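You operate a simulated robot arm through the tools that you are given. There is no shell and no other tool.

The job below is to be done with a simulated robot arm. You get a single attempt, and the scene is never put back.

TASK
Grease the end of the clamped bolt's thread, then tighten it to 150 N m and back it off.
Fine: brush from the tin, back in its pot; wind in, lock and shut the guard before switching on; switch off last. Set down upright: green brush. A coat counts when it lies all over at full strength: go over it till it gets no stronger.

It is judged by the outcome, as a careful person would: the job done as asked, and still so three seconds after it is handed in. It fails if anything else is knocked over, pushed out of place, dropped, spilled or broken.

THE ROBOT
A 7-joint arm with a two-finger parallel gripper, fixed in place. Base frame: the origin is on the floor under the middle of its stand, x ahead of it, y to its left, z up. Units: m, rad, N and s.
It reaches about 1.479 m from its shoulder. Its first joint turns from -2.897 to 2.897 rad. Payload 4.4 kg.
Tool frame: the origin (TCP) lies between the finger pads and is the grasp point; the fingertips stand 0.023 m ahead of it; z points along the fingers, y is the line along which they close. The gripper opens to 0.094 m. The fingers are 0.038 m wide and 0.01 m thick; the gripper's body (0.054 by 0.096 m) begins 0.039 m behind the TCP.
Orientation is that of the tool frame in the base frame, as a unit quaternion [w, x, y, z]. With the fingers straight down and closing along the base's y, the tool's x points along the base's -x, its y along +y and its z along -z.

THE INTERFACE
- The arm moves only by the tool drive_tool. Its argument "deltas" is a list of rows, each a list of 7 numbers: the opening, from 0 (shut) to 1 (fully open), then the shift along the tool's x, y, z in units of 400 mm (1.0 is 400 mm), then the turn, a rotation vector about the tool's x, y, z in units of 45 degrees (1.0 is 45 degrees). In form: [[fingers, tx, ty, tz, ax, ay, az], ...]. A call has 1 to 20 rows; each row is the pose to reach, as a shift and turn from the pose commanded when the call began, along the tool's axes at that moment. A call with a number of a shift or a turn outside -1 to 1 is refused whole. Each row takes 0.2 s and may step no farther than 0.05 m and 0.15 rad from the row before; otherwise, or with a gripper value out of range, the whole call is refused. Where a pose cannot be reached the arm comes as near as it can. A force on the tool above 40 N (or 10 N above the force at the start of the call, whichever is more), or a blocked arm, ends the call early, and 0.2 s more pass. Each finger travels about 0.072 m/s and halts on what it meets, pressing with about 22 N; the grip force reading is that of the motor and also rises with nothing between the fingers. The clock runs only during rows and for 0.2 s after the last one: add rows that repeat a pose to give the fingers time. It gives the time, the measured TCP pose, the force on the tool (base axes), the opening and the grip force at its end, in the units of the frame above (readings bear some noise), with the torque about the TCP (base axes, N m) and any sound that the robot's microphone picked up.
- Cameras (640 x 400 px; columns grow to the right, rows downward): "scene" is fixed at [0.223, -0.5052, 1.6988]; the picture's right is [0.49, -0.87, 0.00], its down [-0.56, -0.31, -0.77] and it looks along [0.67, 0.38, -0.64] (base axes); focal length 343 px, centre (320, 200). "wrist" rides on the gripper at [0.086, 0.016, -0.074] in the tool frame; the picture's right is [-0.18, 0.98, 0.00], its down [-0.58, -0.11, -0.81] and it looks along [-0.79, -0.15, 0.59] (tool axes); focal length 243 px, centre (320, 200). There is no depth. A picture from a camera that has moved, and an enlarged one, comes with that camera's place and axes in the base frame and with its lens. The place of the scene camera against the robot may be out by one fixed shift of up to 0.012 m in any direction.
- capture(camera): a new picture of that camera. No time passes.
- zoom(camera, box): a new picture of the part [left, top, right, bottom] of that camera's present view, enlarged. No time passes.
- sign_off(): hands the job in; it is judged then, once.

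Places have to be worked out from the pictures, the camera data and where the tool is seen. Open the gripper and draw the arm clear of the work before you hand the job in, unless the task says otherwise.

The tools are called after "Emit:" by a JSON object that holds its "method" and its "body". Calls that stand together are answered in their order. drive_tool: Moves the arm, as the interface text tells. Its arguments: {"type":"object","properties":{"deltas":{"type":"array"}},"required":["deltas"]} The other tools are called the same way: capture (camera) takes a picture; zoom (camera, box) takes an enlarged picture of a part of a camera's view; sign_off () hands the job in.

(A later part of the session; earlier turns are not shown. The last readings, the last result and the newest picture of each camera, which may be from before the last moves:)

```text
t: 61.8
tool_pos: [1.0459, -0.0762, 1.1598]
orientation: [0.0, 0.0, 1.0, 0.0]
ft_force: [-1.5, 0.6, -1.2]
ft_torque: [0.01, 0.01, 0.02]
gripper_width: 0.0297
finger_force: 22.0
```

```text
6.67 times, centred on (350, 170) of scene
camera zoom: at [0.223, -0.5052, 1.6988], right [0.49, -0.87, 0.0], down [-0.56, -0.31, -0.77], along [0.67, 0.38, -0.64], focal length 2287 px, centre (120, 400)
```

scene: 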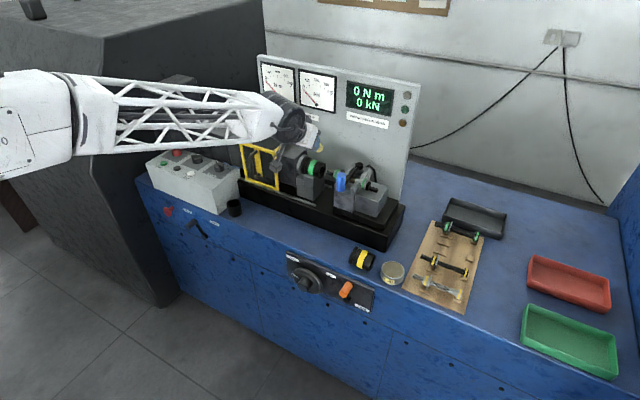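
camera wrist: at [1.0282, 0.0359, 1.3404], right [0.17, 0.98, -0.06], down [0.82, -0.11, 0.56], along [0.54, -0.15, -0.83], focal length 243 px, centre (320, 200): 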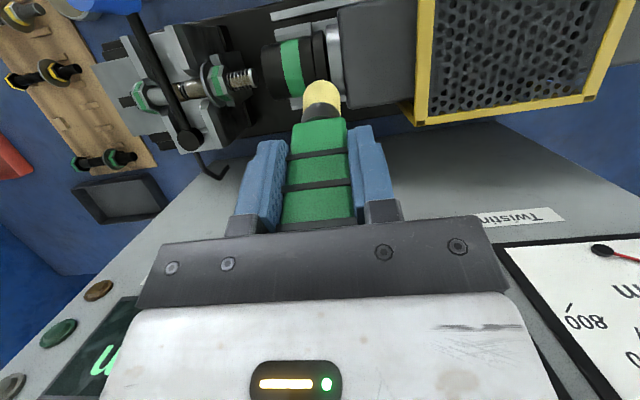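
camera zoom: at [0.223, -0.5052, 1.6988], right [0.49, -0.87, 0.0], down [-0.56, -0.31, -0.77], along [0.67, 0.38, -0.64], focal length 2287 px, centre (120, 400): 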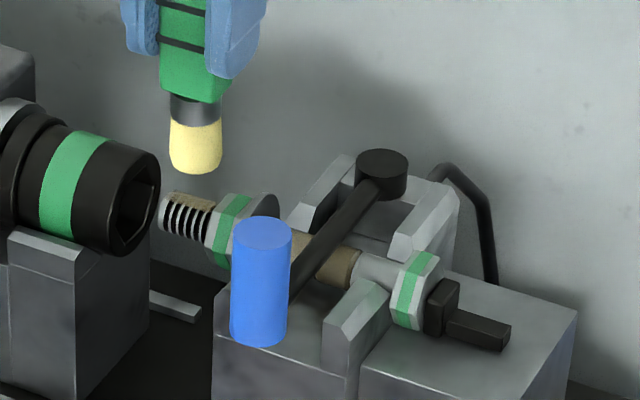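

The brush is still well loaded. I'll lower it to the thread again and make four more passes on top.

Emit:
{"method": "drive_tool", "body": {"deltas": [[0, 0.004, 0, 0.03, 0, 0, 0], [0, 0.006, 0, 0.055, 0, 0, 0], [0, 0.006, -0.005, 0.064, 0, 0, 0], [0, 0.006, -0.01, 0.064, 0, 0, 0], [0, 0.006, 0.002, 0.064, 0, 0, 0], [0, 0.006, 0.014, 0.064, 0, 0, 0], [0, 0.006, 0.026, 0.064, 0, 0, 0], [0, 0.006, 0.038, 0.064, 0, 0, 0], [0, 0.006, 0.026, 0.064, 0, 0, 0], [0, 0.006, 0.014, 0.064, 0, 0, 0], [0, 0.006, 0.002, 0.064, 0, 0, 0], [0, 0.006, -0.01, 0.064, 0, 0, 0], [0, 0.006, 0.002, 0.064, 0, 0, 0], [0, 0.006, 0.014, 0.064, 0, 0, 0], [0, 0.006, 0.026, 0.064, 0, 0, 0], [0, 0.006, 0.038, 0.064, 0, 0, 0], [0, 0.006, 0.026, 0.064, 0, 0, 0], [0, 0.006, 0.014, 0.064, 0, 0, 0], [0, 0.006, 0.002, 0.064, 0, 0, 0], [0, 0.006, -0.01, 0.064, 0, 0, 0]]}}

Emit:
{"method": "zoom", "body": {"camera": "wrist", "box": [240, 20, 400, 120]}}

Emit:
{"method": "zoom", "body": {"camera": "scene", "box": [320, 140, 380, 200]}}

```text
t: 66.0
tool_pos: [1.0436, -0.0795, 1.1348]
orientation: [0.0, 0.0, 1.0, 0.0]
ft_force: [-1.0, 11.1, 13.5]
ft_torque: [0.79, 0.01, 0.09]
gripper_width: 0.0296
finger_force: 22.3
```

```text
4.00 times, centred on (320, 70) of wrist
camera zoom: at [0.9582, -0.0633, 1.2089], right [0.18, 0.98, 0.0], down [0.58, -0.11, 0.81], along [0.79, -0.15, -0.59], focal length 970 px, centre (320, 720)
```

zoom: 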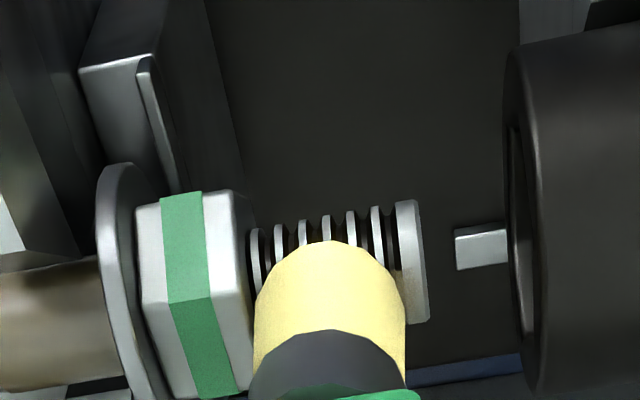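

```text
6.67 times, centred on (350, 170) of scene
camera zoom: at [0.223, -0.5052, 1.6988], right [0.49, -0.87, 0.0], down [-0.56, -0.31, -0.77], along [0.67, 0.38, -0.64], focal length 2287 px, centre (120, 400)
```

zoom: 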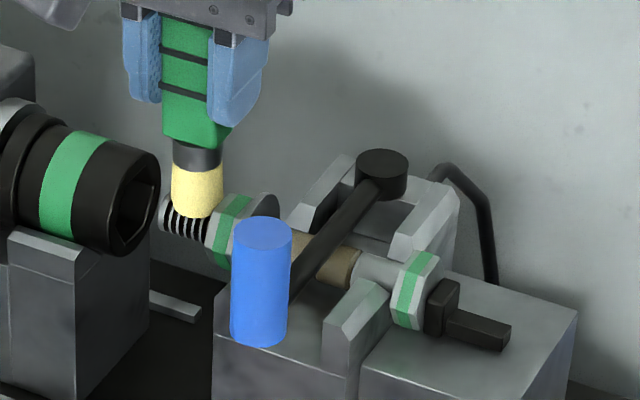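

I'll lift off and go back to the inspection pose, to compare the strip's strength with the earlier picture.

Emit:
{"method": "drive_tool", "body": {"deltas": [[0, 0, 0.01, -0.02, 0, 0, 0], [0, 0, 0.02, -0.1, 0, 0, 0], [0, 0, 0.05, -0.2, 0, 0, 0], [0, -0.03, 0.12, -0.266, 0, 0.15, 0], [0, -0.06, 0.2, -0.266, 0, 0.3, 0], [0, -0.097, 0.251, -0.266, 0, 0.445, 0], [0, -0.097, 0.251, -0.266, 0, 0.445, 0]]}}

Emit:
{"method": "zoom", "body": {"camera": "wrist", "box": [190, 50, 270, 100]}}

Emit:
{"method": "zoom", "body": {"camera": "scene", "box": [320, 150, 370, 190]}}

```text
t: 67.6
tool_pos: [1.0835, 0.0193, 1.2404]
orientation: [-0.174, -0.001, 0.985, -0.001]
ft_force: [-0.4, 0.8, 0.1]
ft_torque: [0.0, 0.0, -0.03]
gripper_width: 0.0297
finger_force: 22.3
```

```text
8.00 times, centred on (230, 75) of wrist
camera zoom: at [1.0284, 0.0358, 1.3397], right [0.17, 0.98, -0.06], down [0.82, -0.11, 0.56], along [0.54, -0.15, -0.83], focal length 1941 px, centre (1040, 1200)
```

zoom: 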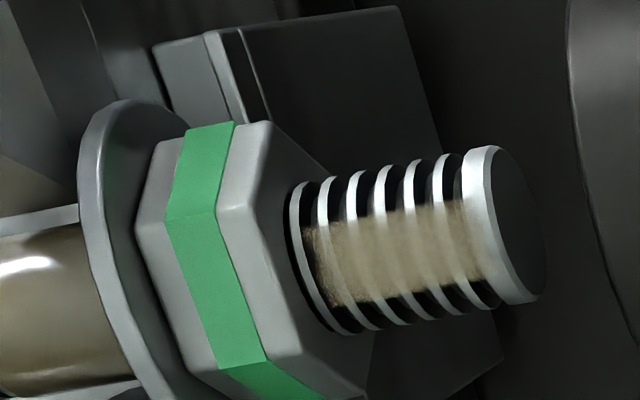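

```text
10.00 times, centred on (345, 170) of scene
camera zoom: at [0.223, -0.5052, 1.6988], right [0.49, -0.87, 0.0], down [-0.56, -0.31, -0.77], along [0.67, 0.38, -0.64], focal length 3430 px, centre (70, 500)
```

zoom: 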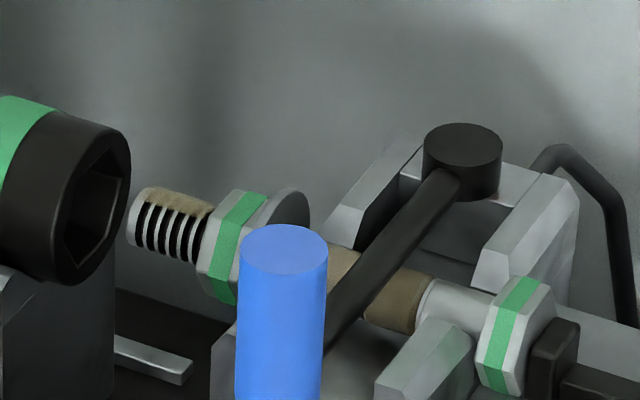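

The coat is denser but the thread grooves still show through, so more passes are needed. I'll return to the thread and brush again.

Emit:
{"method": "drive_tool", "body": {"deltas": [[0, 0.003, -0.05, 0.0, 0, -0.15, 0], [0, 0.006, -0.12, 0.0, 0, -0.3, 0], [0, 0.01, -0.19, 0.03, 0, -0.445, 0], [0, 0.0165, -0.241, 0.1, 0, -0.445, 0], [0, 0.0165, -0.241, 0.18, 0, -0.445, 0], [0, 0.0165, -0.241, 0.2215, 0, -0.445, 0], [0, 0.0165, -0.241, 0.2215, 0, -0.445, 0]]}}

Emit:
{"method": "drive_tool", "body": {"deltas": [[0, 0.004, 0, 0.03, 0, 0, 0], [0, 0.006, 0, 0.055, 0, 0, 0], [0, 0.006, -0.005, 0.065, 0, 0, 0], [0, 0.006, -0.01, 0.065, 0, 0, 0], [0, 0.006, 0.002, 0.065, 0, 0, 0], [0, 0.006, 0.014, 0.065, 0, 0, 0], [0, 0.006, 0.026, 0.065, 0, 0, 0], [0, 0.006, 0.036, 0.065, 0, 0, 0], [0, 0.006, 0.026, 0.065, 0, 0, 0], [0, 0.006, 0.014, 0.065, 0, 0, 0], [0, 0.006, 0.002, 0.065, 0, 0, 0], [0, 0.006, -0.01, 0.065, 0, 0, 0], [0, 0.009, 0.002, 0.065, 0, 0, 0], [0, 0.009, 0.014, 0.065, 0, 0, 0], [0, 0.009, 0.026, 0.065, 0, 0, 0], [0, 0.009, 0.036, 0.065, 0, 0, 0], [0, 0.009, 0.026, 0.065, 0, 0, 0], [0, 0.009, 0.014, 0.065, 0, 0, 0], [0, 0.009, 0.002, 0.065, 0, 0, 0], [0, 0.009, -0.01, 0.065, 0, 0, 0]]}}

Emit:
{"method": "drive_tool", "body": {"deltas": [[0, -0.003, 0.012, 0, 0, 0, 0], [0, -0.005, 0.024, 0, 0, 0, 0], [0, -0.005, 0.036, 0, 0, 0, 0], [0, -0.005, 0.046, 0, 0, 0, 0], [0, -0.005, 0.036, 0, 0, 0, 0], [0, -0.005, 0.024, 0, 0, 0, 0], [0, -0.005, 0.012, 0, 0, 0, 0], [0, -0.005, 0.0, 0, 0, 0, 0], [0, 0.0, 0.012, 0, 0, 0, 0], [0, 0.0, 0.024, 0, 0, 0, 0], [0, 0.0, 0.036, 0, 0, 0, 0], [0, 0.0, 0.046, 0, 0, 0, 0], [0, 0.0, 0.036, 0, 0, 0, 0], [0, 0.0, 0.024, 0, 0, 0, 0], [0, 0.0, 0.012, 0, 0, 0, 0], [0, 0.0, 0.0, 0, 0, 0, 0]]}}

Emit:
{"method": "zoom", "body": {"camera": "scene", "box": [320, 140, 380, 200]}}

```text
t: 69.2
tool_pos: [1.0468, -0.0757, 1.1599]
orientation: [-0.001, -0.001, 1.0, 0.0]
ft_force: [0.7, 0.0, -0.8]
ft_torque: [0.03, 0.0, -0.02]
gripper_width: 0.0296
finger_force: 22.3
```

```text
t: 73.4
tool_pos: [1.0427, -0.0795, 1.1346]
orientation: [0.0, -0.001, 1.0, 0.0]
ft_force: [-2.0, 14.3, 22.4]
ft_torque: [0.85, -0.06, 0.14]
gripper_width: 0.0298
finger_force: 22.0
```

```text
t: 76.8
tool_pos: [1.0413, -0.0804, 1.1348]
orientation: [0.0, -0.001, 1.0, 0.0]
ft_force: [-1.3, 13.3, 20.0]
ft_torque: [0.87, -0.09, 0.08]
gripper_width: 0.0296
finger_force: 22.2
```

```text
6.67 times, centred on (350, 170) of scene
camera zoom: at [0.223, -0.5052, 1.6988], right [0.49, -0.87, 0.0], down [-0.56, -0.31, -0.77], along [0.67, 0.38, -0.64], focal length 2287 px, centre (120, 400)
```

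zoom: 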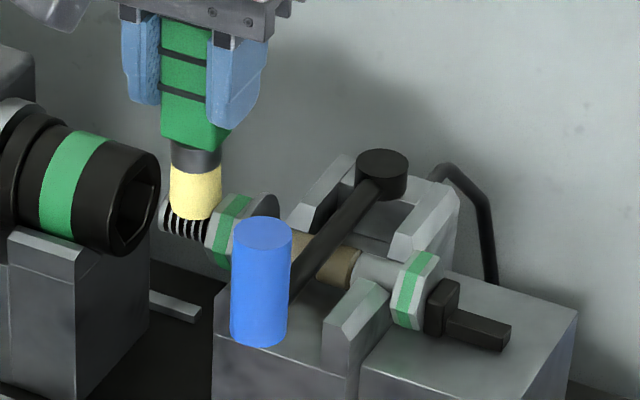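

I'll lift and inspect again.

Emit:
{"method": "drive_tool", "body": {"deltas": [[0, 0, 0.01, -0.02, 0, 0, 0], [0, 0, 0.02, -0.1, 0, 0, 0], [0, 0, 0.05, -0.2, 0, 0, 0], [0, -0.03, 0.12, -0.267, 0, 0.15, 0], [0, -0.06, 0.2, -0.267, 0, 0.3, 0], [0, -0.1, 0.251, -0.267, 0, 0.445, 0], [0, -0.1, 0.251, -0.267, 0, 0.445, 0]]}}

Emit:
{"method": "zoom", "body": {"camera": "wrist", "box": [190, 50, 270, 100]}}

Emit:
{"method": "zoom", "body": {"camera": "wrist", "box": [270, 60, 370, 122]}}

```text
t: 78.4
tool_pos: [1.0828, 0.0194, 1.2395]
orientation: [-0.174, -0.001, 0.985, 0.0]
ft_force: [-0.5, 0.2, -1.4]
ft_torque: [-0.03, -0.02, -0.04]
gripper_width: 0.0295
finger_force: 21.9
```

```text
8.00 times, centred on (230, 75) of wrist
camera zoom: at [1.028, 0.0364, 1.3388], right [0.17, 0.98, -0.06], down [0.82, -0.11, 0.56], along [0.54, -0.15, -0.83], focal length 1941 px, centre (1040, 1200)
```

zoom: 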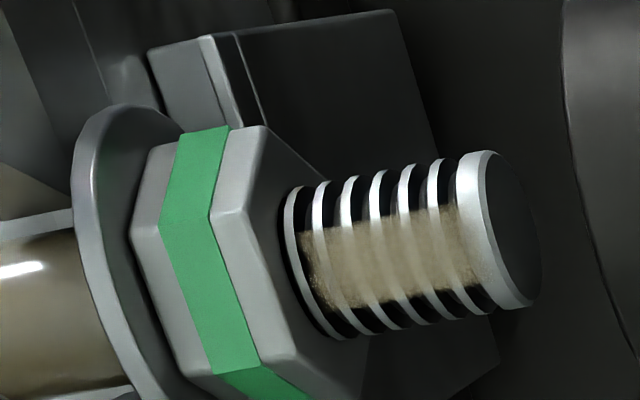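

```text
6.40 times, centred on (320, 91) of wrist
camera zoom: at [1.028, 0.0364, 1.3388], right [0.17, 0.98, -0.06], down [0.82, -0.11, 0.56], along [0.54, -0.15, -0.83], focal length 1553 px, centre (320, 898)
```

zoom: 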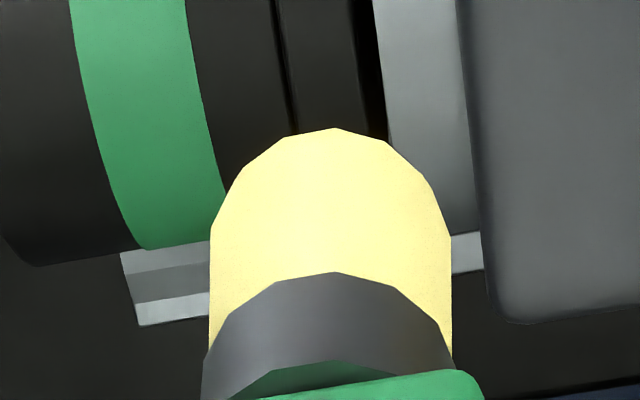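

The strip looks much like the previous one. I'll zoom in further so I have a reference before the next round.

Emit:
{"method": "zoom", "body": {"camera": "wrist", "box": [222, 66, 258, 94]}}

Emit:
{"method": "zoom", "body": {"camera": "scene", "box": [328, 162, 348, 178]}}

```text
14.29 times, centred on (240, 80) of wrist
camera zoom: at [1.028, 0.0364, 1.3388], right [0.17, 0.98, -0.06], down [0.82, -0.11, 0.56], along [0.54, -0.15, -0.83], focal length 3466 px, centre (1463, 1914)
```

zoom: 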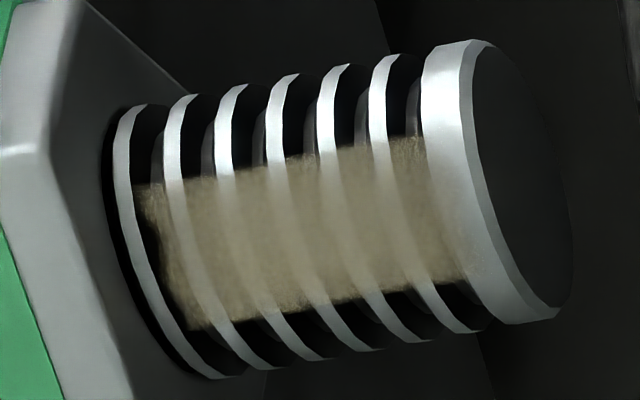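

```text
16.00 times, centred on (338, 170) of scene
camera zoom: at [0.223, -0.5052, 1.6988], right [0.49, -0.87, 0.0], down [-0.56, -0.31, -0.77], along [0.67, 0.38, -0.64], focal length 5488 px, centre (32, 680)
```

zoom: 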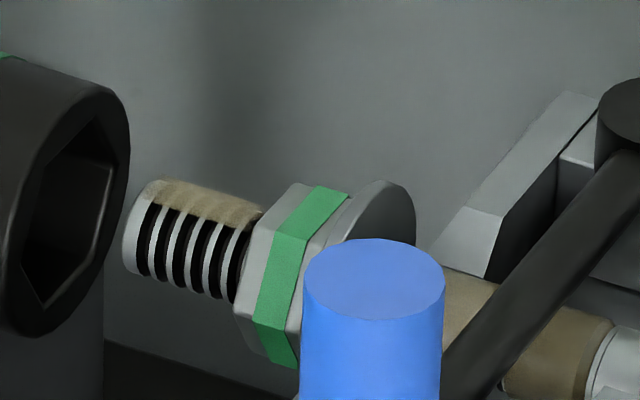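

The strip is nearly opaque but thinner at the nut end. I'll re-dip the brush to be sure it has grease, then go over it again.

Emit:
{"method": "drive_tool", "body": {"deltas": [[0, 0.088, -0.035, 0.0267, 0, -0.15, 0], [0, 0.176, -0.07, 0.0534, 0, -0.3, 0], [0, 0.264, -0.105, 0.08, 0, -0.445, 0], [0, 0.352, -0.14, 0.107, 0, -0.445, 0], [0, 0.4395, -0.175, 0.1336, 0, -0.445, 0], [0, 0.4395, -0.175, 0.1336, 0, -0.445, 0]]}}

Emit:
{"method": "drive_tool", "body": {"deltas": [[0, 0.0, -0.11, 0.0, 0, 0, 0], [0, 0.0, -0.22, 0.0, 0, 0, 0], [0, 0.0, -0.33, 0.02, 0, 0, 0], [0, 0.0, -0.44, 0.05, 0, 0, 0], [0, 0.0, -0.55, 0.09, 0, 0, 0], [0, 0.01, -0.65, 0.14, 0, 0, 0], [0, 0.015, -0.74, 0.2, 0, 0, 0], [0, 0.015, -0.794, 0.3, 0, 0, 0], [0, 0.015, -0.794, 0.41, 0, 0, 0], [0, 0.015, -0.794, 0.52, 0, 0, 0], [0, 0.015, -0.794, 0.62, 0, 0, 0], [0, 0.015, -0.794, 0.66, 0, 0, 0]]}}

Emit:
{"method": "zoom", "body": {"camera": "wrist", "box": [250, 0, 390, 110]}}

```text
t: 79.8
tool_pos: [0.8982, -0.0512, 1.2506]
orientation: [0.001, 0.0, 1.0, -0.001]
ft_force: [0.3, -0.2, -1.3]
ft_torque: [-0.01, 0.0, -0.01]
gripper_width: 0.0299
finger_force: 22.1
```

```text
t: 82.4
tool_pos: [0.894, -0.3684, 0.9866]
orientation: [-0.001, -0.001, 1.0, 0.0]
ft_force: [0.1, -0.4, 0.6]
ft_torque: [0.0, 0.02, 0.0]
gripper_width: 0.0297
finger_force: 21.7
```

```text
3.64 times, centred on (320, 55) of wrist
camera zoom: at [0.808, -0.3519, 1.0606], right [0.18, 0.98, 0.0], down [0.58, -0.11, 0.81], along [0.79, -0.15, -0.59], focal length 882 px, centre (320, 727)
```

zoom: 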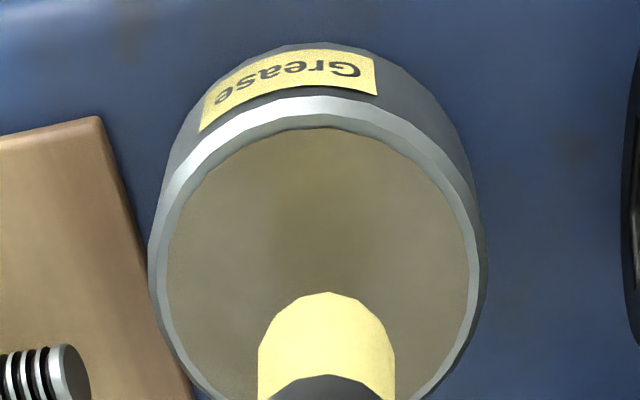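

The bristles sit differently in the picture than before, so the brush may have shifted in the grip. I'll look at the whole view before dipping.

Emit:
{"method": "capture", "body": {"camera": "wrist"}}

Emit:
{"method": "zoom", "body": {"camera": "wrist", "box": [230, 70, 410, 240]}}

Emit:
{"method": "zoom", "body": {"camera": "scene", "box": [350, 200, 430, 290]}}

```text
taken
camera wrist: at [0.808, -0.3519, 1.0606], right [0.18, 0.98, 0.0], down [0.58, -0.11, 0.81], along [0.79, -0.15, -0.59], focal length 243 px, centre (320, 200)
```

wrist: 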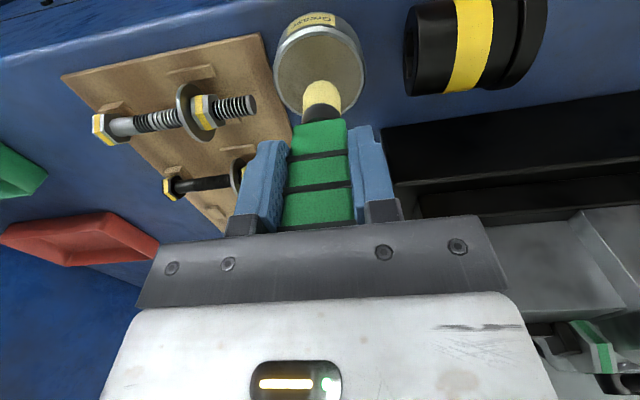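

```text
2.35 times, centred on (320, 155) of wrist
camera zoom: at [0.808, -0.3519, 1.0606], right [0.18, 0.98, 0.0], down [0.58, -0.11, 0.81], along [0.79, -0.15, -0.59], focal length 571 px, centre (320, 306)
```

zoom: 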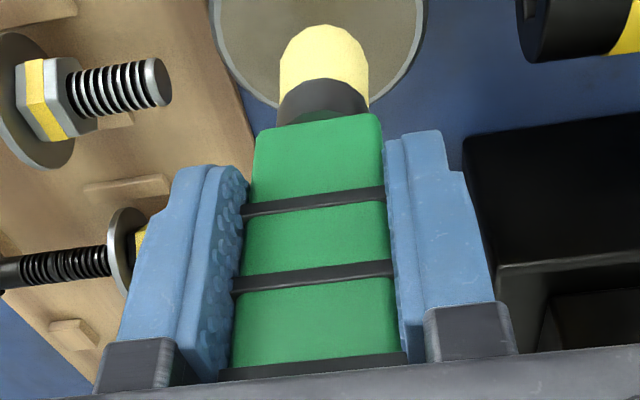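

```text
4.44 times, centred on (390, 245) of scene
camera zoom: at [0.223, -0.5052, 1.6988], right [0.49, -0.87, 0.0], down [-0.56, -0.31, -0.77], along [0.67, 0.38, -0.64], focal length 1524 px, centre (9, 0)
```

zoom: 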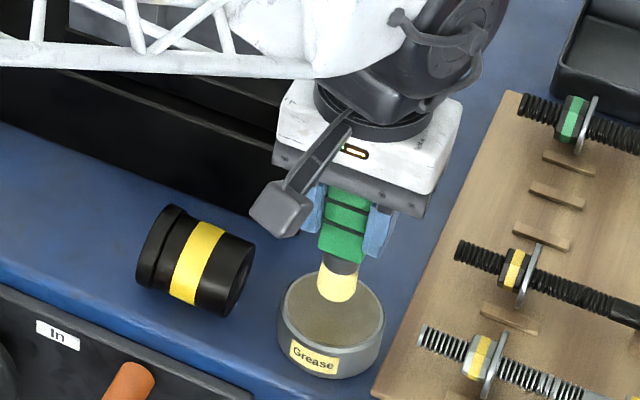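

The handle has slid about 10 mm toward +x in the pads, from the sideways push. It is still held and upright, so I'll allow for a +10 mm tip offset from now on. I'll shift back 8 mm and dip again.

Emit:
{"method": "drive_tool", "body": {"deltas": [[0, 0.02, 0, 0.0, 0, 0, 0], [0, 0.02, 0, 0.02, 0, 0, 0], [0, 0.02, 0, 0.035, 0, 0, 0], [0, 0.02, 0, 0.045, 0, 0, 0], [0, 0.02, 0, 0.05, 0, 0, 0], [0, 0.02, 0, 0.05, 0, 0, 0]]}}

Emit:
{"method": "zoom", "body": {"camera": "wrist", "box": [250, 0, 390, 110]}}

```text
t: 83.8
tool_pos: [0.8861, -0.3685, 0.966]
orientation: [-0.001, 0.0, 1.0, 0.0]
ft_force: [0.1, 0.3, -0.1]
ft_torque: [0.0, -0.01, 0.02]
gripper_width: 0.0297
finger_force: 22.1
```

```text
3.64 times, centred on (320, 55) of wrist
camera zoom: at [0.8004, -0.3521, 1.0406], right [0.18, 0.98, 0.0], down [0.58, -0.11, 0.81], along [0.79, -0.15, -0.59], focal length 882 px, centre (320, 727)
```

zoom: 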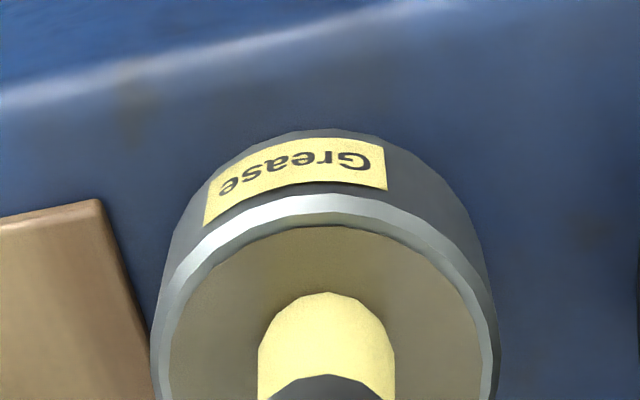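

There's no contact yet at this height, so the brush also slid up a little in the grip. I'll lower it further in small steps.

Emit:
{"method": "drive_tool", "body": {"deltas": [[0, 0, 0, 0.006, 0, 0, 0], [0, 0, 0, 0.012, 0, 0, 0], [0, 0, 0, 0.016, 0, 0, 0], [0, 0, 0, 0.016, 0, 0, 0]]}}

Emit:
{"method": "zoom", "body": {"camera": "wrist", "box": [250, 0, 390, 110]}}

```text
t: 84.8
tool_pos: [0.8883, -0.3689, 0.9648]
orientation: [0.002, -0.001, 1.0, -0.002]
ft_force: [0.2, -0.8, 5.8]
ft_torque: [-0.02, -0.06, 0.0]
gripper_width: 0.0295
finger_force: 22.1
stopped in row 4: the force on the tool passed its limit at 41 N (the readings are from after the stop); the commanded pose is now the measured one
```

```text
3.64 times, centred on (320, 55) of wrist
camera zoom: at [0.8011, -0.3521, 1.0386], right [0.18, 0.98, 0.0], down [0.58, -0.11, 0.81], along [0.8, -0.15, -0.59], focal length 882 px, centre (320, 727)
```

zoom: 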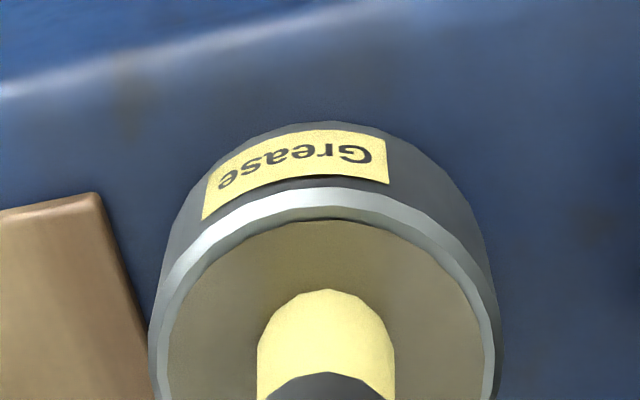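

The force limit tripped briefly at 41 N on the grease surface, and the reading is now 6 N. The brush is loaded, so I'll lift straight up and carry it back above the bolt.

Emit:
{"method": "drive_tool", "body": {"deltas": [[0, 0, 0, -0.04, 0, 0, 0], [0, 0, 0, -0.12, 0, 0, 0], [0, 0, 0, -0.23, 0, 0, 0], [0, 0, 0, -0.34, 0, 0, 0], [0, 0, 0, -0.45, 0, 0, 0], [0, 0, 0, -0.56, 0, 0, 0], [0, 0, 0.02, -0.66, 0, 0, 0], [0, 0, 0.1, -0.7, 0, 0, 0], [0, 0, 0.2, -0.7, 0, 0, 0], [0, -0.02, 0.3, -0.7, 0, 0, 0], [0, -0.04, 0.4, -0.7, 0, 0, 0], [0, -0.07, 0.5, -0.7, 0, 0, 0], [0, -0.1, 0.6, -0.7, 0, 0, 0], [0, -0.13, 0.68, -0.7, 0, 0, 0], [0, -0.18, 0.735, -0.7, 0, 0, 0], [0, -0.18, 0.735, -0.7, 0, 0, 0]]}}

Emit:
{"method": "drive_tool", "body": {"deltas": [[0, -0.08, 0, 0, 0, 0, 0], [0, -0.16, 0, 0.0, 0, 0, 0], [0, -0.208, 0, 0.06, 0, 0, 0], [0, -0.208, 0, 0.13, 0, 0, 0], [0, -0.208, 0, 0.2, 0, 0, 0], [0, -0.208, 0, 0.23, 0, 0, 0], [0, -0.208, 0, 0.23, 0, 0, 0]]}}

Emit:
{"method": "zoom", "body": {"camera": "wrist", "box": [240, 20, 400, 120]}}

Emit:
{"method": "zoom", "body": {"camera": "scene", "box": [320, 140, 380, 200]}}

```text
t: 88.2
tool_pos: [0.9589, -0.0725, 1.2447]
orientation: [0.003, -0.001, 1.0, -0.002]
ft_force: [-0.1, -0.6, -0.5]
ft_torque: [-0.01, 0.03, -0.02]
gripper_width: 0.0296
finger_force: 21.9
```

```text
t: 89.8
tool_pos: [1.0414, -0.0749, 1.1534]
orientation: [0.002, -0.001, 1.0, -0.001]
ft_force: [-0.7, -1.0, -0.2]
ft_torque: [0.03, -0.02, 0.0]
gripper_width: 0.0293
finger_force: 22.2
```

```text
4.00 times, centred on (320, 70) of wrist
camera zoom: at [0.9545, -0.0579, 1.2263], right [0.18, 0.98, 0.0], down [0.58, -0.11, 0.81], along [0.8, -0.15, -0.59], focal length 970 px, centre (320, 720)
```

zoom: 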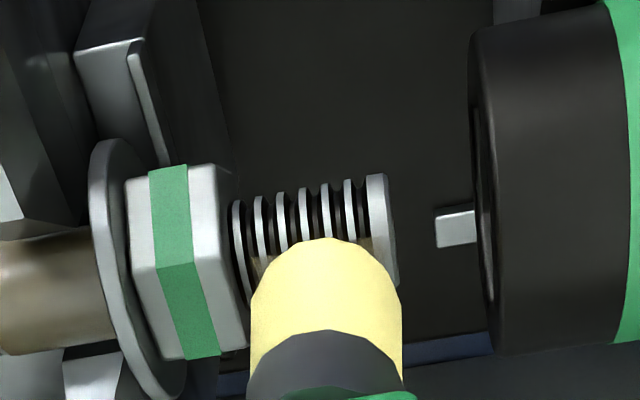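

```text
6.67 times, centred on (350, 170) of scene
camera zoom: at [0.223, -0.5052, 1.6988], right [0.49, -0.87, 0.0], down [-0.56, -0.31, -0.77], along [0.67, 0.38, -0.64], focal length 2287 px, centre (120, 400)
```

zoom: 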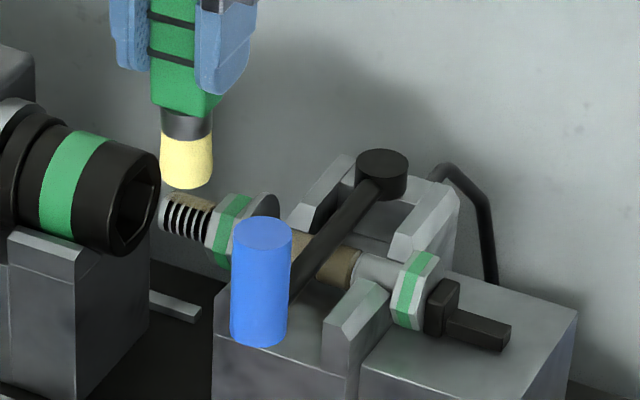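

I'll lower it to contact and make more passes over the strip, including close to the nut.

Emit:
{"method": "drive_tool", "body": {"deltas": [[0, 0, 0, 0.025, 0, 0, 0], [0, 0, 0, 0.04, 0, 0, 0], [0, 0, -0.006, 0.047, 0, 0, 0], [0, 0, -0.0125, 0.05, 0, 0, 0], [0, 0, -0.0125, 0.05, 0, 0, 0]]}}

```text
t: 91.0
tool_pos: [1.0413, -0.079, 1.1343]
orientation: [0.003, 0.0, 1.0, -0.001]
ft_force: [-1.2, 4.9, 17.3]
ft_torque: [0.35, -0.12, 0.05]
gripper_width: 0.0293
finger_force: 22.3
```

Contact is good (17 N down, 5 N against the nut). I'll sweep repeatedly now.

Emit:
{"method": "drive_tool", "body": {"deltas": [[0, 0, 0.012, 0, 0, 0, 0], [0, 0, 0.024, 0, 0, 0, 0], [0, 0, 0.036, 0, 0, 0, 0], [0, 0, 0.044, 0, 0, 0, 0], [0, 0, 0.034, 0, 0, 0, 0], [0, 0, 0.022, 0, 0, 0, 0], [0, 0, 0.01, 0, 0, 0, 0], [0, 0, 0.0, 0, 0, 0, 0], [0, 0, 0.012, 0, 0, 0, 0], [0, 0, 0.024, 0, 0, 0, 0], [0, 0, 0.036, 0, 0, 0, 0], [0, 0, 0.044, 0, 0, 0, 0], [0, 0, 0.034, 0, 0, 0, 0], [0, 0, 0.022, 0, 0, 0, 0], [0, 0, 0.01, 0, 0, 0, 0], [0, 0, 0.0, 0, 0, 0, 0]]}}

Emit:
{"method": "drive_tool", "body": {"deltas": [[0, 0.006, 0.012, 0, 0, 0, 0], [0, 0.006, 0.024, 0, 0, 0, 0], [0, 0.006, 0.036, 0, 0, 0, 0], [0, 0.006, 0.044, 0, 0, 0, 0], [0, 0.006, 0.034, 0, 0, 0, 0], [0, 0.006, 0.022, 0, 0, 0, 0], [0, 0.006, 0.01, 0, 0, 0, 0], [0, 0.006, 0.0, 0, 0, 0, 0], [0, 0.0, 0.0, 0, 0, 0, 0], [0, -0.006, 0.0, 0, 0, 0, 0], [0, -0.006, 0.012, 0, 0, 0, 0], [0, -0.006, 0.024, 0, 0, 0, 0], [0, -0.006, 0.036, 0, 0, 0, 0], [0, -0.006, 0.044, 0, 0, 0, 0], [0, -0.006, 0.034, 0, 0, 0, 0], [0, -0.006, 0.022, 0, 0, 0, 0], [0, -0.006, 0.01, 0, 0, 0, 0], [0, -0.006, 0.0, 0, 0, 0, 0]]}}

Emit:
{"method": "drive_tool", "body": {"deltas": [[0, 0, 0.01, -0.02, 0, 0, 0], [0, 0, 0.02, -0.1, 0, 0, 0], [0, 0, 0.05, -0.2, 0, 0, 0], [0, -0.03, 0.12, -0.267, 0, 0.15, 0], [0, -0.06, 0.2, -0.267, 0, 0.3, 0], [0, -0.1, 0.245, -0.267, 0, 0.445, 0], [0, -0.1, 0.245, -0.267, 0, 0.445, 0]]}}

Emit:
{"method": "zoom", "body": {"camera": "wrist", "box": [222, 66, 258, 94]}}

Emit:
{"method": "zoom", "body": {"camera": "wrist", "box": [190, 50, 270, 100]}}

```text
t: 94.0
tool_pos: [1.0405, -0.0686, 1.1339]
orientation: [0.003, -0.002, 1.0, -0.001]
ft_force: [0.9, -0.3, 8.9]
ft_torque: [-0.04, -0.1, -0.01]
gripper_width: 0.0298
finger_force: 22.0
stopped in row 15: the force on the tool passed its limit at 40 N (the readings are from after the stop); the commanded pose is now the measured one
```

```text
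t: 97.8
tool_pos: [1.0434, -0.0691, 1.1333]
orientation: [0.004, -0.002, 1.0, -0.001]
ft_force: [0.5, 7.0, 24.1]
ft_torque: [0.49, -0.12, 0.06]
gripper_width: 0.0296
finger_force: 22.4
```

```text
t: 99.4
tool_pos: [1.0839, 0.0307, 1.2403]
orientation: [-0.172, -0.002, 0.985, -0.001]
ft_force: [0.3, 0.2, -0.7]
ft_torque: [-0.02, -0.01, -0.03]
gripper_width: 0.0297
finger_force: 22.3
```

```text
14.29 times, centred on (240, 80) of wrist
camera zoom: at [1.0284, 0.0469, 1.3383], right [0.17, 0.98, -0.06], down [0.82, -0.11, 0.56], along [0.55, -0.15, -0.82], focal length 3466 px, centre (1463, 1914)
```

zoom: 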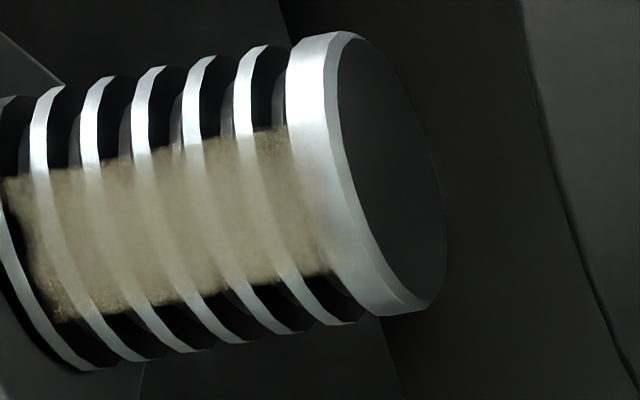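

```text
8.00 times, centred on (230, 75) of wrist
camera zoom: at [1.0284, 0.0469, 1.3383], right [0.17, 0.98, -0.06], down [0.82, -0.11, 0.56], along [0.55, -0.15, -0.82], focal length 1941 px, centre (1040, 1200)
```

zoom: 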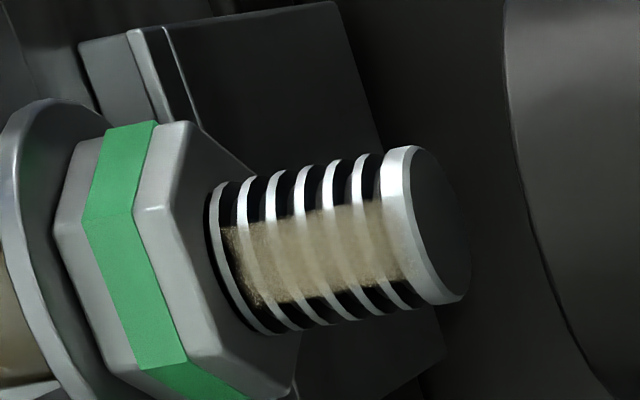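

A force trip part-way shifted the sweep toward the socket, so from here I'll send one brushing call at a time. The strip is now denser and even at the nut end. I'll check how the brush sits and the whole scene.

Emit:
{"method": "capture", "body": {"camera": "wrist"}}

Emit:
{"method": "zoom", "body": {"camera": "scene", "box": [280, 110, 400, 210]}}

Emit:
{"method": "zoom", "body": {"camera": "wrist", "box": [214, 68, 244, 92]}}

```text
taken
camera wrist: at [1.0284, 0.0469, 1.3383], right [0.17, 0.98, -0.06], down [0.82, -0.11, 0.56], along [0.55, -0.15, -0.82], focal length 243 px, centre (320, 200)
```

wrist: 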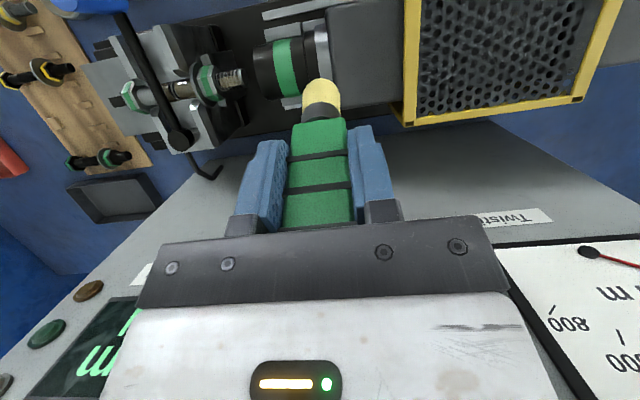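

```text
4.00 times, centred on (340, 160) of scene
camera zoom: at [0.223, -0.5052, 1.6988], right [0.49, -0.87, 0.0], down [-0.56, -0.31, -0.77], along [0.67, 0.38, -0.64], focal length 1372 px, centre (240, 360)
```

zoom: 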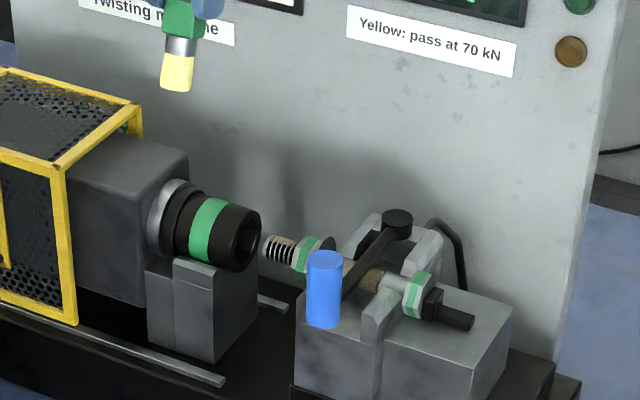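

```text
16.00 times, centred on (229, 80) of wrist
camera zoom: at [1.0284, 0.0469, 1.3383], right [0.17, 0.98, -0.06], down [0.82, -0.11, 0.56], along [0.55, -0.15, -0.82], focal length 3882 px, centre (1776, 2120)
```

zoom: 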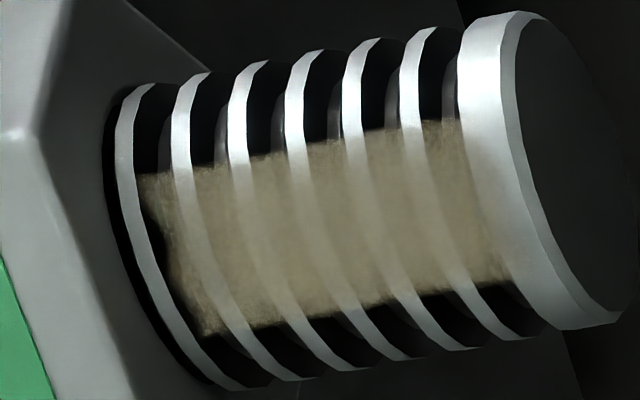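

The coat looks even. To see whether it still gets stronger, I'll do one more careful set of passes, starting by returning above the thread.

Emit:
{"method": "drive_tool", "body": {"deltas": [[0, 0.003, -0.05, 0.0, 0, -0.15, 0], [0, 0.006, -0.12, 0.0, 0, -0.3, 0], [0, 0.01, -0.2, 0.03, 0, -0.445, 0], [0, 0.0206, -0.261, 0.1, 0, -0.445, 0], [0, 0.0206, -0.261, 0.18, 0, -0.445, 0], [0, 0.0206, -0.261, 0.2355, 0, -0.445, 0], [0, 0.0206, -0.261, 0.2355, 0, -0.445, 0]]}}

Emit:
{"method": "zoom", "body": {"camera": "wrist", "box": [240, 20, 400, 120]}}

```text
t: 101.0
tool_pos: [1.0425, -0.0747, 1.1537]
orientation: [0.004, -0.003, 1.0, -0.001]
ft_force: [-0.6, -0.5, -0.2]
ft_torque: [-0.01, -0.03, -0.02]
gripper_width: 0.0295
finger_force: 22.2
```

```text
4.00 times, centred on (320, 70) of wrist
camera zoom: at [0.9565, -0.0581, 1.2272], right [0.18, 0.98, 0.0], down [0.58, -0.11, 0.81], along [0.8, -0.15, -0.59], focal length 970 px, centre (320, 720)
```

zoom: 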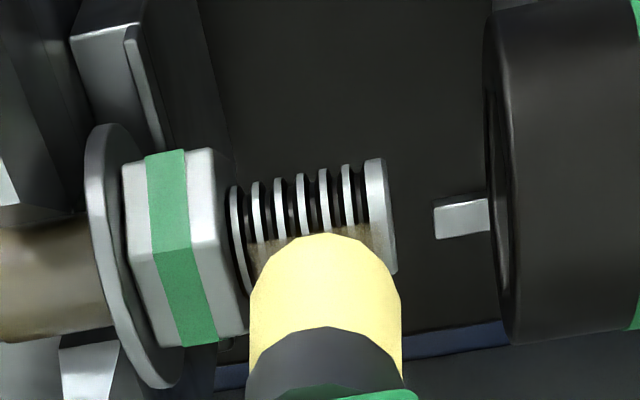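

I'll make contact gently, first descending and checking the force.

Emit:
{"method": "drive_tool", "body": {"deltas": [[0, 0, 0, 0.025, 0, 0, 0], [0, 0, 0, 0.042, 0, 0, 0], [0, 0, -0.005, 0.049, 0, 0, 0], [0, 0, -0.01, 0.052, 0, 0, 0], [0, 0, -0.01, 0.052, 0, 0, 0]]}}

```text
t: 102.2
tool_pos: [1.0435, -0.0786, 1.1343]
orientation: [0.003, -0.002, 1.0, -0.001]
ft_force: [-1.3, 3.5, 12.3]
ft_torque: [0.24, -0.07, 0.02]
gripper_width: 0.0298
finger_force: 22.1
```

There's 12 N of contact. I'll sweep a shorter range (12 mm) so the bristles don't catch on the tip edge.

Emit:
{"method": "drive_tool", "body": {"deltas": [[0, 0, 0.01, 0, 0, 0, 0], [0, 0, 0.02, 0, 0, 0, 0], [0, 0, 0.03, 0, 0, 0, 0], [0, 0, 0.02, 0, 0, 0, 0], [0, 0, 0.01, 0, 0, 0, 0], [0, 0, 0.0, 0, 0, 0, 0], [0, 0, 0.01, 0, 0, 0, 0], [0, 0, 0.02, 0, 0, 0, 0], [0, 0, 0.03, 0, 0, 0, 0], [0, 0, 0.02, 0, 0, 0, 0], [0, 0, 0.01, 0, 0, 0, 0], [0, 0, -0.002, 0, 0, 0, 0], [0, 0, 0.01, 0, 0, 0, 0], [0, 0, 0.02, 0, 0, 0, 0], [0, 0, 0.03, 0, 0, 0, 0], [0, 0, 0.02, 0, 0, 0, 0], [0, 0, 0.01, 0, 0, 0, 0], [0, 0, -0.002, 0, 0, 0, 0], [0, 0, -0.002, 0, 0, 0, 0]]}}

```text
t: 106.2
tool_pos: [1.0445, -0.0795, 1.1352]
orientation: [0.004, -0.002, 1.0, -0.001]
ft_force: [-0.9, 9.2, 21.2]
ft_torque: [0.6, -0.06, 0.06]
gripper_width: 0.0295
finger_force: 22.3
```

All passes went through. I'll go back to the inspection pose and compare.

Emit:
{"method": "drive_tool", "body": {"deltas": [[0, 0, 0.01, -0.02, 0, 0, 0], [0, 0, 0.02, -0.1, 0, 0, 0], [0, 0, 0.05, -0.2, 0, 0, 0], [0, -0.03, 0.12, -0.266, 0, 0.15, 0], [0, -0.06, 0.2, -0.266, 0, 0.3, 0], [0, -0.1015, 0.2455, -0.266, 0, 0.445, 0], [0, -0.1015, 0.2455, -0.266, 0, 0.445, 0]]}}

Emit:
{"method": "zoom", "body": {"camera": "wrist", "box": [222, 66, 258, 94]}}

Emit:
{"method": "zoom", "body": {"camera": "wrist", "box": [190, 50, 270, 100]}}

```text
t: 107.8
tool_pos: [1.0832, 0.0192, 1.2396]
orientation: [-0.171, -0.001, 0.985, -0.002]
ft_force: [-0.1, 0.3, -0.5]
ft_torque: [-0.03, -0.01, -0.03]
gripper_width: 0.0297
finger_force: 21.7
```

```text
14.29 times, centred on (240, 80) of wrist
camera zoom: at [1.0271, 0.0352, 1.3382], right [0.17, 0.98, -0.06], down [0.82, -0.11, 0.56], along [0.55, -0.15, -0.82], focal length 3466 px, centre (1463, 1914)
```

zoom: 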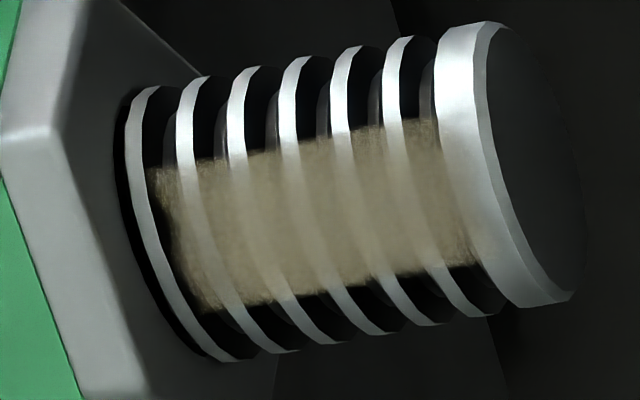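

```text
8.00 times, centred on (230, 75) of wrist
camera zoom: at [1.0271, 0.0352, 1.3382], right [0.17, 0.98, -0.06], down [0.82, -0.11, 0.56], along [0.55, -0.15, -0.82], focal length 1941 px, centre (1040, 1200)
```

zoom: 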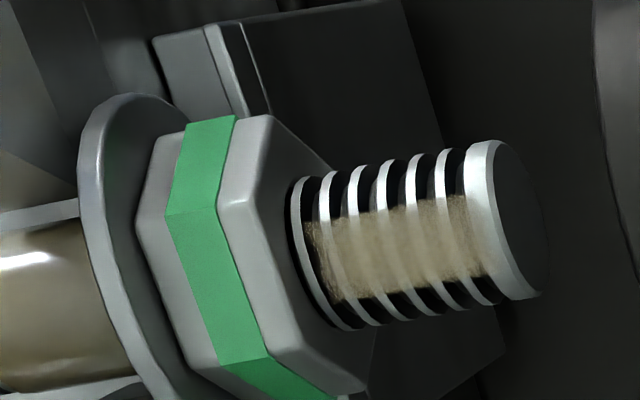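

The strip looks unchanged from before, so the middle is saturated. To be sure of its front and back edges, I'll do one last set of passes offset a few millimetres either way.

Emit:
{"method": "drive_tool", "body": {"deltas": [[0, 0.003, -0.05, 0.0, 0, -0.15, 0], [0, 0.006, -0.12, 0.0, 0, -0.3, 0], [0, 0.01, -0.19, 0.03, 0, -0.445, 0], [0, 0.022, -0.2335, 0.1, 0, -0.445, 0], [0, 0.022, -0.2335, 0.18, 0, -0.445, 0], [0, 0.022, -0.2335, 0.2358, 0, -0.445, 0], [0, 0.022, -0.2335, 0.26, 0, -0.445, 0], [0, 0.022, -0.2385, 0.28, 0, -0.445, 0], [0, 0.022, -0.2435, 0.287, 0, -0.445, 0], [0, 0.022, -0.2435, 0.287, 0, -0.445, 0]]}}

```text
t: 110.0
tool_pos: [1.0366, -0.0781, 1.1354]
orientation: [0.004, -0.002, 1.0, 0.0]
ft_force: [-0.8, 0.0, 2.0]
ft_torque: [0.07, 0.01, 0.02]
gripper_width: 0.0294
finger_force: 22.1
```

I'm at the front-offset position with light contact. I'll press a little more and sweep there, then shift back across and sweep on the other side.

Emit:
{"method": "drive_tool", "body": {"deltas": [[0, -0.004, 0.0, 0.005, 0, 0, 0], [0, -0.004, 0.01, 0.006, 0, 0, 0], [0, -0.004, 0.02, 0.006, 0, 0, 0], [0, -0.004, 0.03, 0.006, 0, 0, 0], [0, -0.004, 0.02, 0.006, 0, 0, 0], [0, -0.004, 0.01, 0.006, 0, 0, 0], [0, -0.004, -0.002, 0.006, 0, 0, 0], [0, -0.012, -0.002, 0.005, 0, 0, 0], [0, -0.02, -0.002, 0.004, 0, 0, 0], [0, -0.028, -0.002, 0.005, 0, 0, 0], [0, -0.028, 0.01, 0.006, 0, 0, 0], [0, -0.028, 0.02, 0.006, 0, 0, 0], [0, -0.028, 0.03, 0.006, 0, 0, 0], [0, -0.028, 0.02, 0.006, 0, 0, 0], [0, -0.028, 0.01, 0.006, 0, 0, 0], [0, -0.028, -0.002, 0.006, 0, 0, 0], [0, -0.018, -0.002, 0.004, 0, 0, 0], [0, -0.018, 0.014, 0.004, 0, 0, 0], [0, -0.018, 0.028, 0.004, 0, 0, 0]]}}

```text
t: 114.0
tool_pos: [1.0435, -0.0689, 1.1332]
orientation: [0.003, 0.0, 1.0, -0.001]
ft_force: [-1.9, -12.2, 31.6]
ft_torque: [-1.03, -0.18, -0.09]
gripper_width: 0.0296
finger_force: 22.1
```

That set is finished. I'll lift and take the comparison picture.

Emit:
{"method": "drive_tool", "body": {"deltas": [[0, 0, 0.0, -0.02, 0, 0, 0], [0, 0, 0.01, -0.1, 0, 0, 0], [0, 0, 0.03, -0.2, 0, 0, 0], [0, -0.03, 0.09, -0.266, 0, 0.15, 0], [0, -0.06, 0.15, -0.266, 0, 0.3, 0], [0, -0.101, 0.2155, -0.266, 0, 0.445, 0], [0, -0.101, 0.2155, -0.266, 0, 0.445, 0]]}}

Emit:
{"method": "zoom", "body": {"camera": "wrist", "box": [222, 66, 258, 94]}}

Emit:
{"method": "capture", "body": {"camera": "wrist"}}

```text
t: 115.6
tool_pos: [1.084, 0.0181, 1.2416]
orientation: [-0.172, 0.0, 0.985, -0.001]
ft_force: [-0.2, 0.7, -1.6]
ft_torque: [0.06, -0.02, 0.01]
gripper_width: 0.0297
finger_force: 22.1
```

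```text
14.29 times, centred on (240, 80) of wrist
camera zoom: at [1.0287, 0.0349, 1.3388], right [0.17, 0.98, -0.06], down [0.82, -0.11, 0.56], along [0.55, -0.15, -0.82], focal length 3466 px, centre (1463, 1914)
```

zoom: 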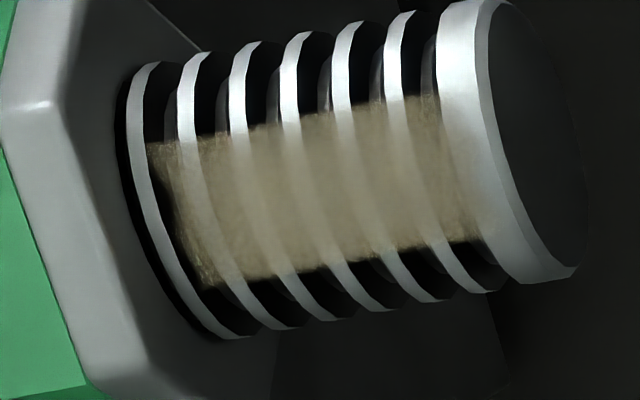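

```text
taken
camera wrist: at [1.0287, 0.0349, 1.3388], right [0.17, 0.98, -0.06], down [0.82, -0.11, 0.56], along [0.55, -0.15, -0.82], focal length 243 px, centre (320, 200)
```

wrist: 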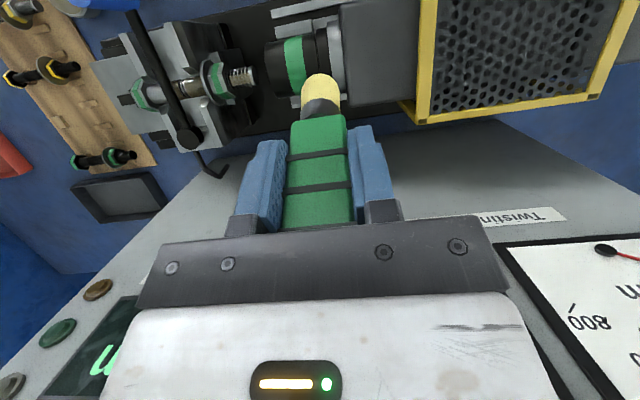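

The strip no longer gets stronger, so I judge the coat complete. Now I'll put the brush back: first draw away from the rig and return to vertical.

Emit:
{"method": "drive_tool", "body": {"deltas": [[0, 0.0956, 0, 0.0296, 0, -0.15, 0], [0, 0.1912, 0, 0.0592, 0, -0.3, 0], [0, 0.2868, 0, 0.0888, 0, -0.445, 0], [0, 0.3824, 0, 0.1184, 0, -0.445, 0], [0, 0.478, 0, 0.148, 0, -0.445, 0], [0, 0.478, 0, 0.148, 0, -0.445, 0]]}}

Emit:
{"method": "drive_tool", "body": {"deltas": [[0, 0.05, 0.05, 0.0, 0, 0, 0], [0, 0.084, 0.14, 0.0, 0, 0, 0], [0, 0.084, 0.25, 0.02, 0, 0, 0], [0, 0.084, 0.36, 0.04, 0, 0, 0], [0, 0.084, 0.46, 0.1, 0, 0, 0], [0, 0.084, 0.54, 0.18, 0, 0, 0], [0, 0.084, 0.54, 0.28, 0, 0, 0], [0, 0.03, 0.54, 0.36, 0, 0, 0], [0, -0.014, 0.54, 0.44, 0, 0, 0], [0, -0.014, 0.54, 0.48, 0, 0, 0], [0, -0.014, 0.54, 0.48, 0, 0, 0]]}}

Emit:
{"method": "capture", "body": {"camera": "wrist"}}

Emit:
{"method": "zoom", "body": {"camera": "wrist", "box": [250, 0, 390, 110]}}

Emit:
{"method": "zoom", "body": {"camera": "scene", "box": [190, 130, 270, 230]}}

```text
t: 117.0
tool_pos: [0.8823, 0.0182, 1.2485]
orientation: [0.004, -0.002, 1.0, -0.001]
ft_force: [-0.3, 0.2, -0.1]
ft_torque: [-0.01, 0.03, -0.02]
gripper_width: 0.0297
finger_force: 22.3
```

```text
t: 119.4
tool_pos: [0.8891, 0.2342, 1.0559]
orientation: [0.003, -0.002, 1.0, -0.001]
ft_force: [-0.9, -0.7, -0.6]
ft_torque: [-0.01, 0.02, 0.01]
gripper_width: 0.0295
finger_force: 21.6
```

```text
taken
camera wrist: at [0.8033, 0.2504, 1.1295], right [0.18, 0.98, 0.0], down [0.58, -0.11, 0.81], along [0.8, -0.15, -0.59], focal length 243 px, centre (320, 200)
```

wrist: 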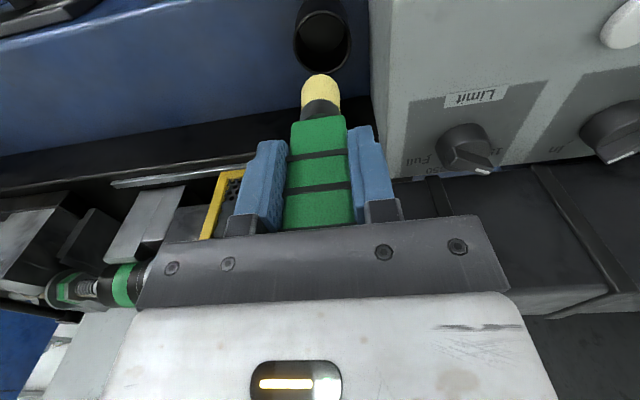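

```text
3.64 times, centred on (320, 55) of wrist
camera zoom: at [0.8033, 0.2504, 1.1295], right [0.18, 0.98, 0.0], down [0.58, -0.11, 0.81], along [0.8, -0.15, -0.59], focal length 882 px, centre (320, 727)
```

zoom: 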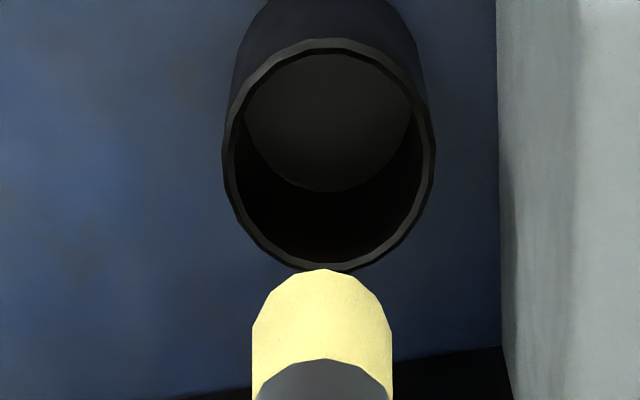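

```text
4.00 times, centred on (230, 180) of scene
camera zoom: at [0.223, -0.5052, 1.6988], right [0.49, -0.87, 0.0], down [-0.56, -0.31, -0.77], along [0.67, 0.38, -0.64], focal length 1372 px, centre (680, 280)
```

zoom: 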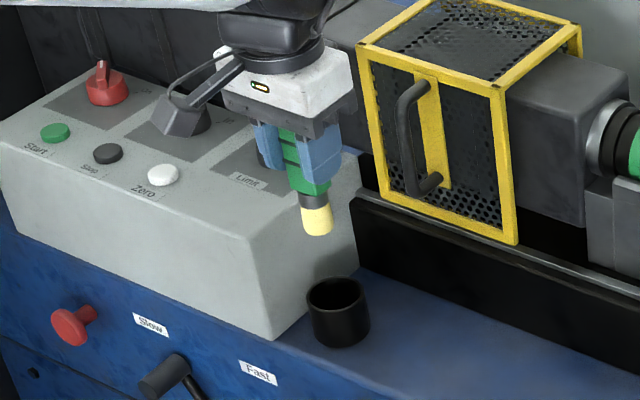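

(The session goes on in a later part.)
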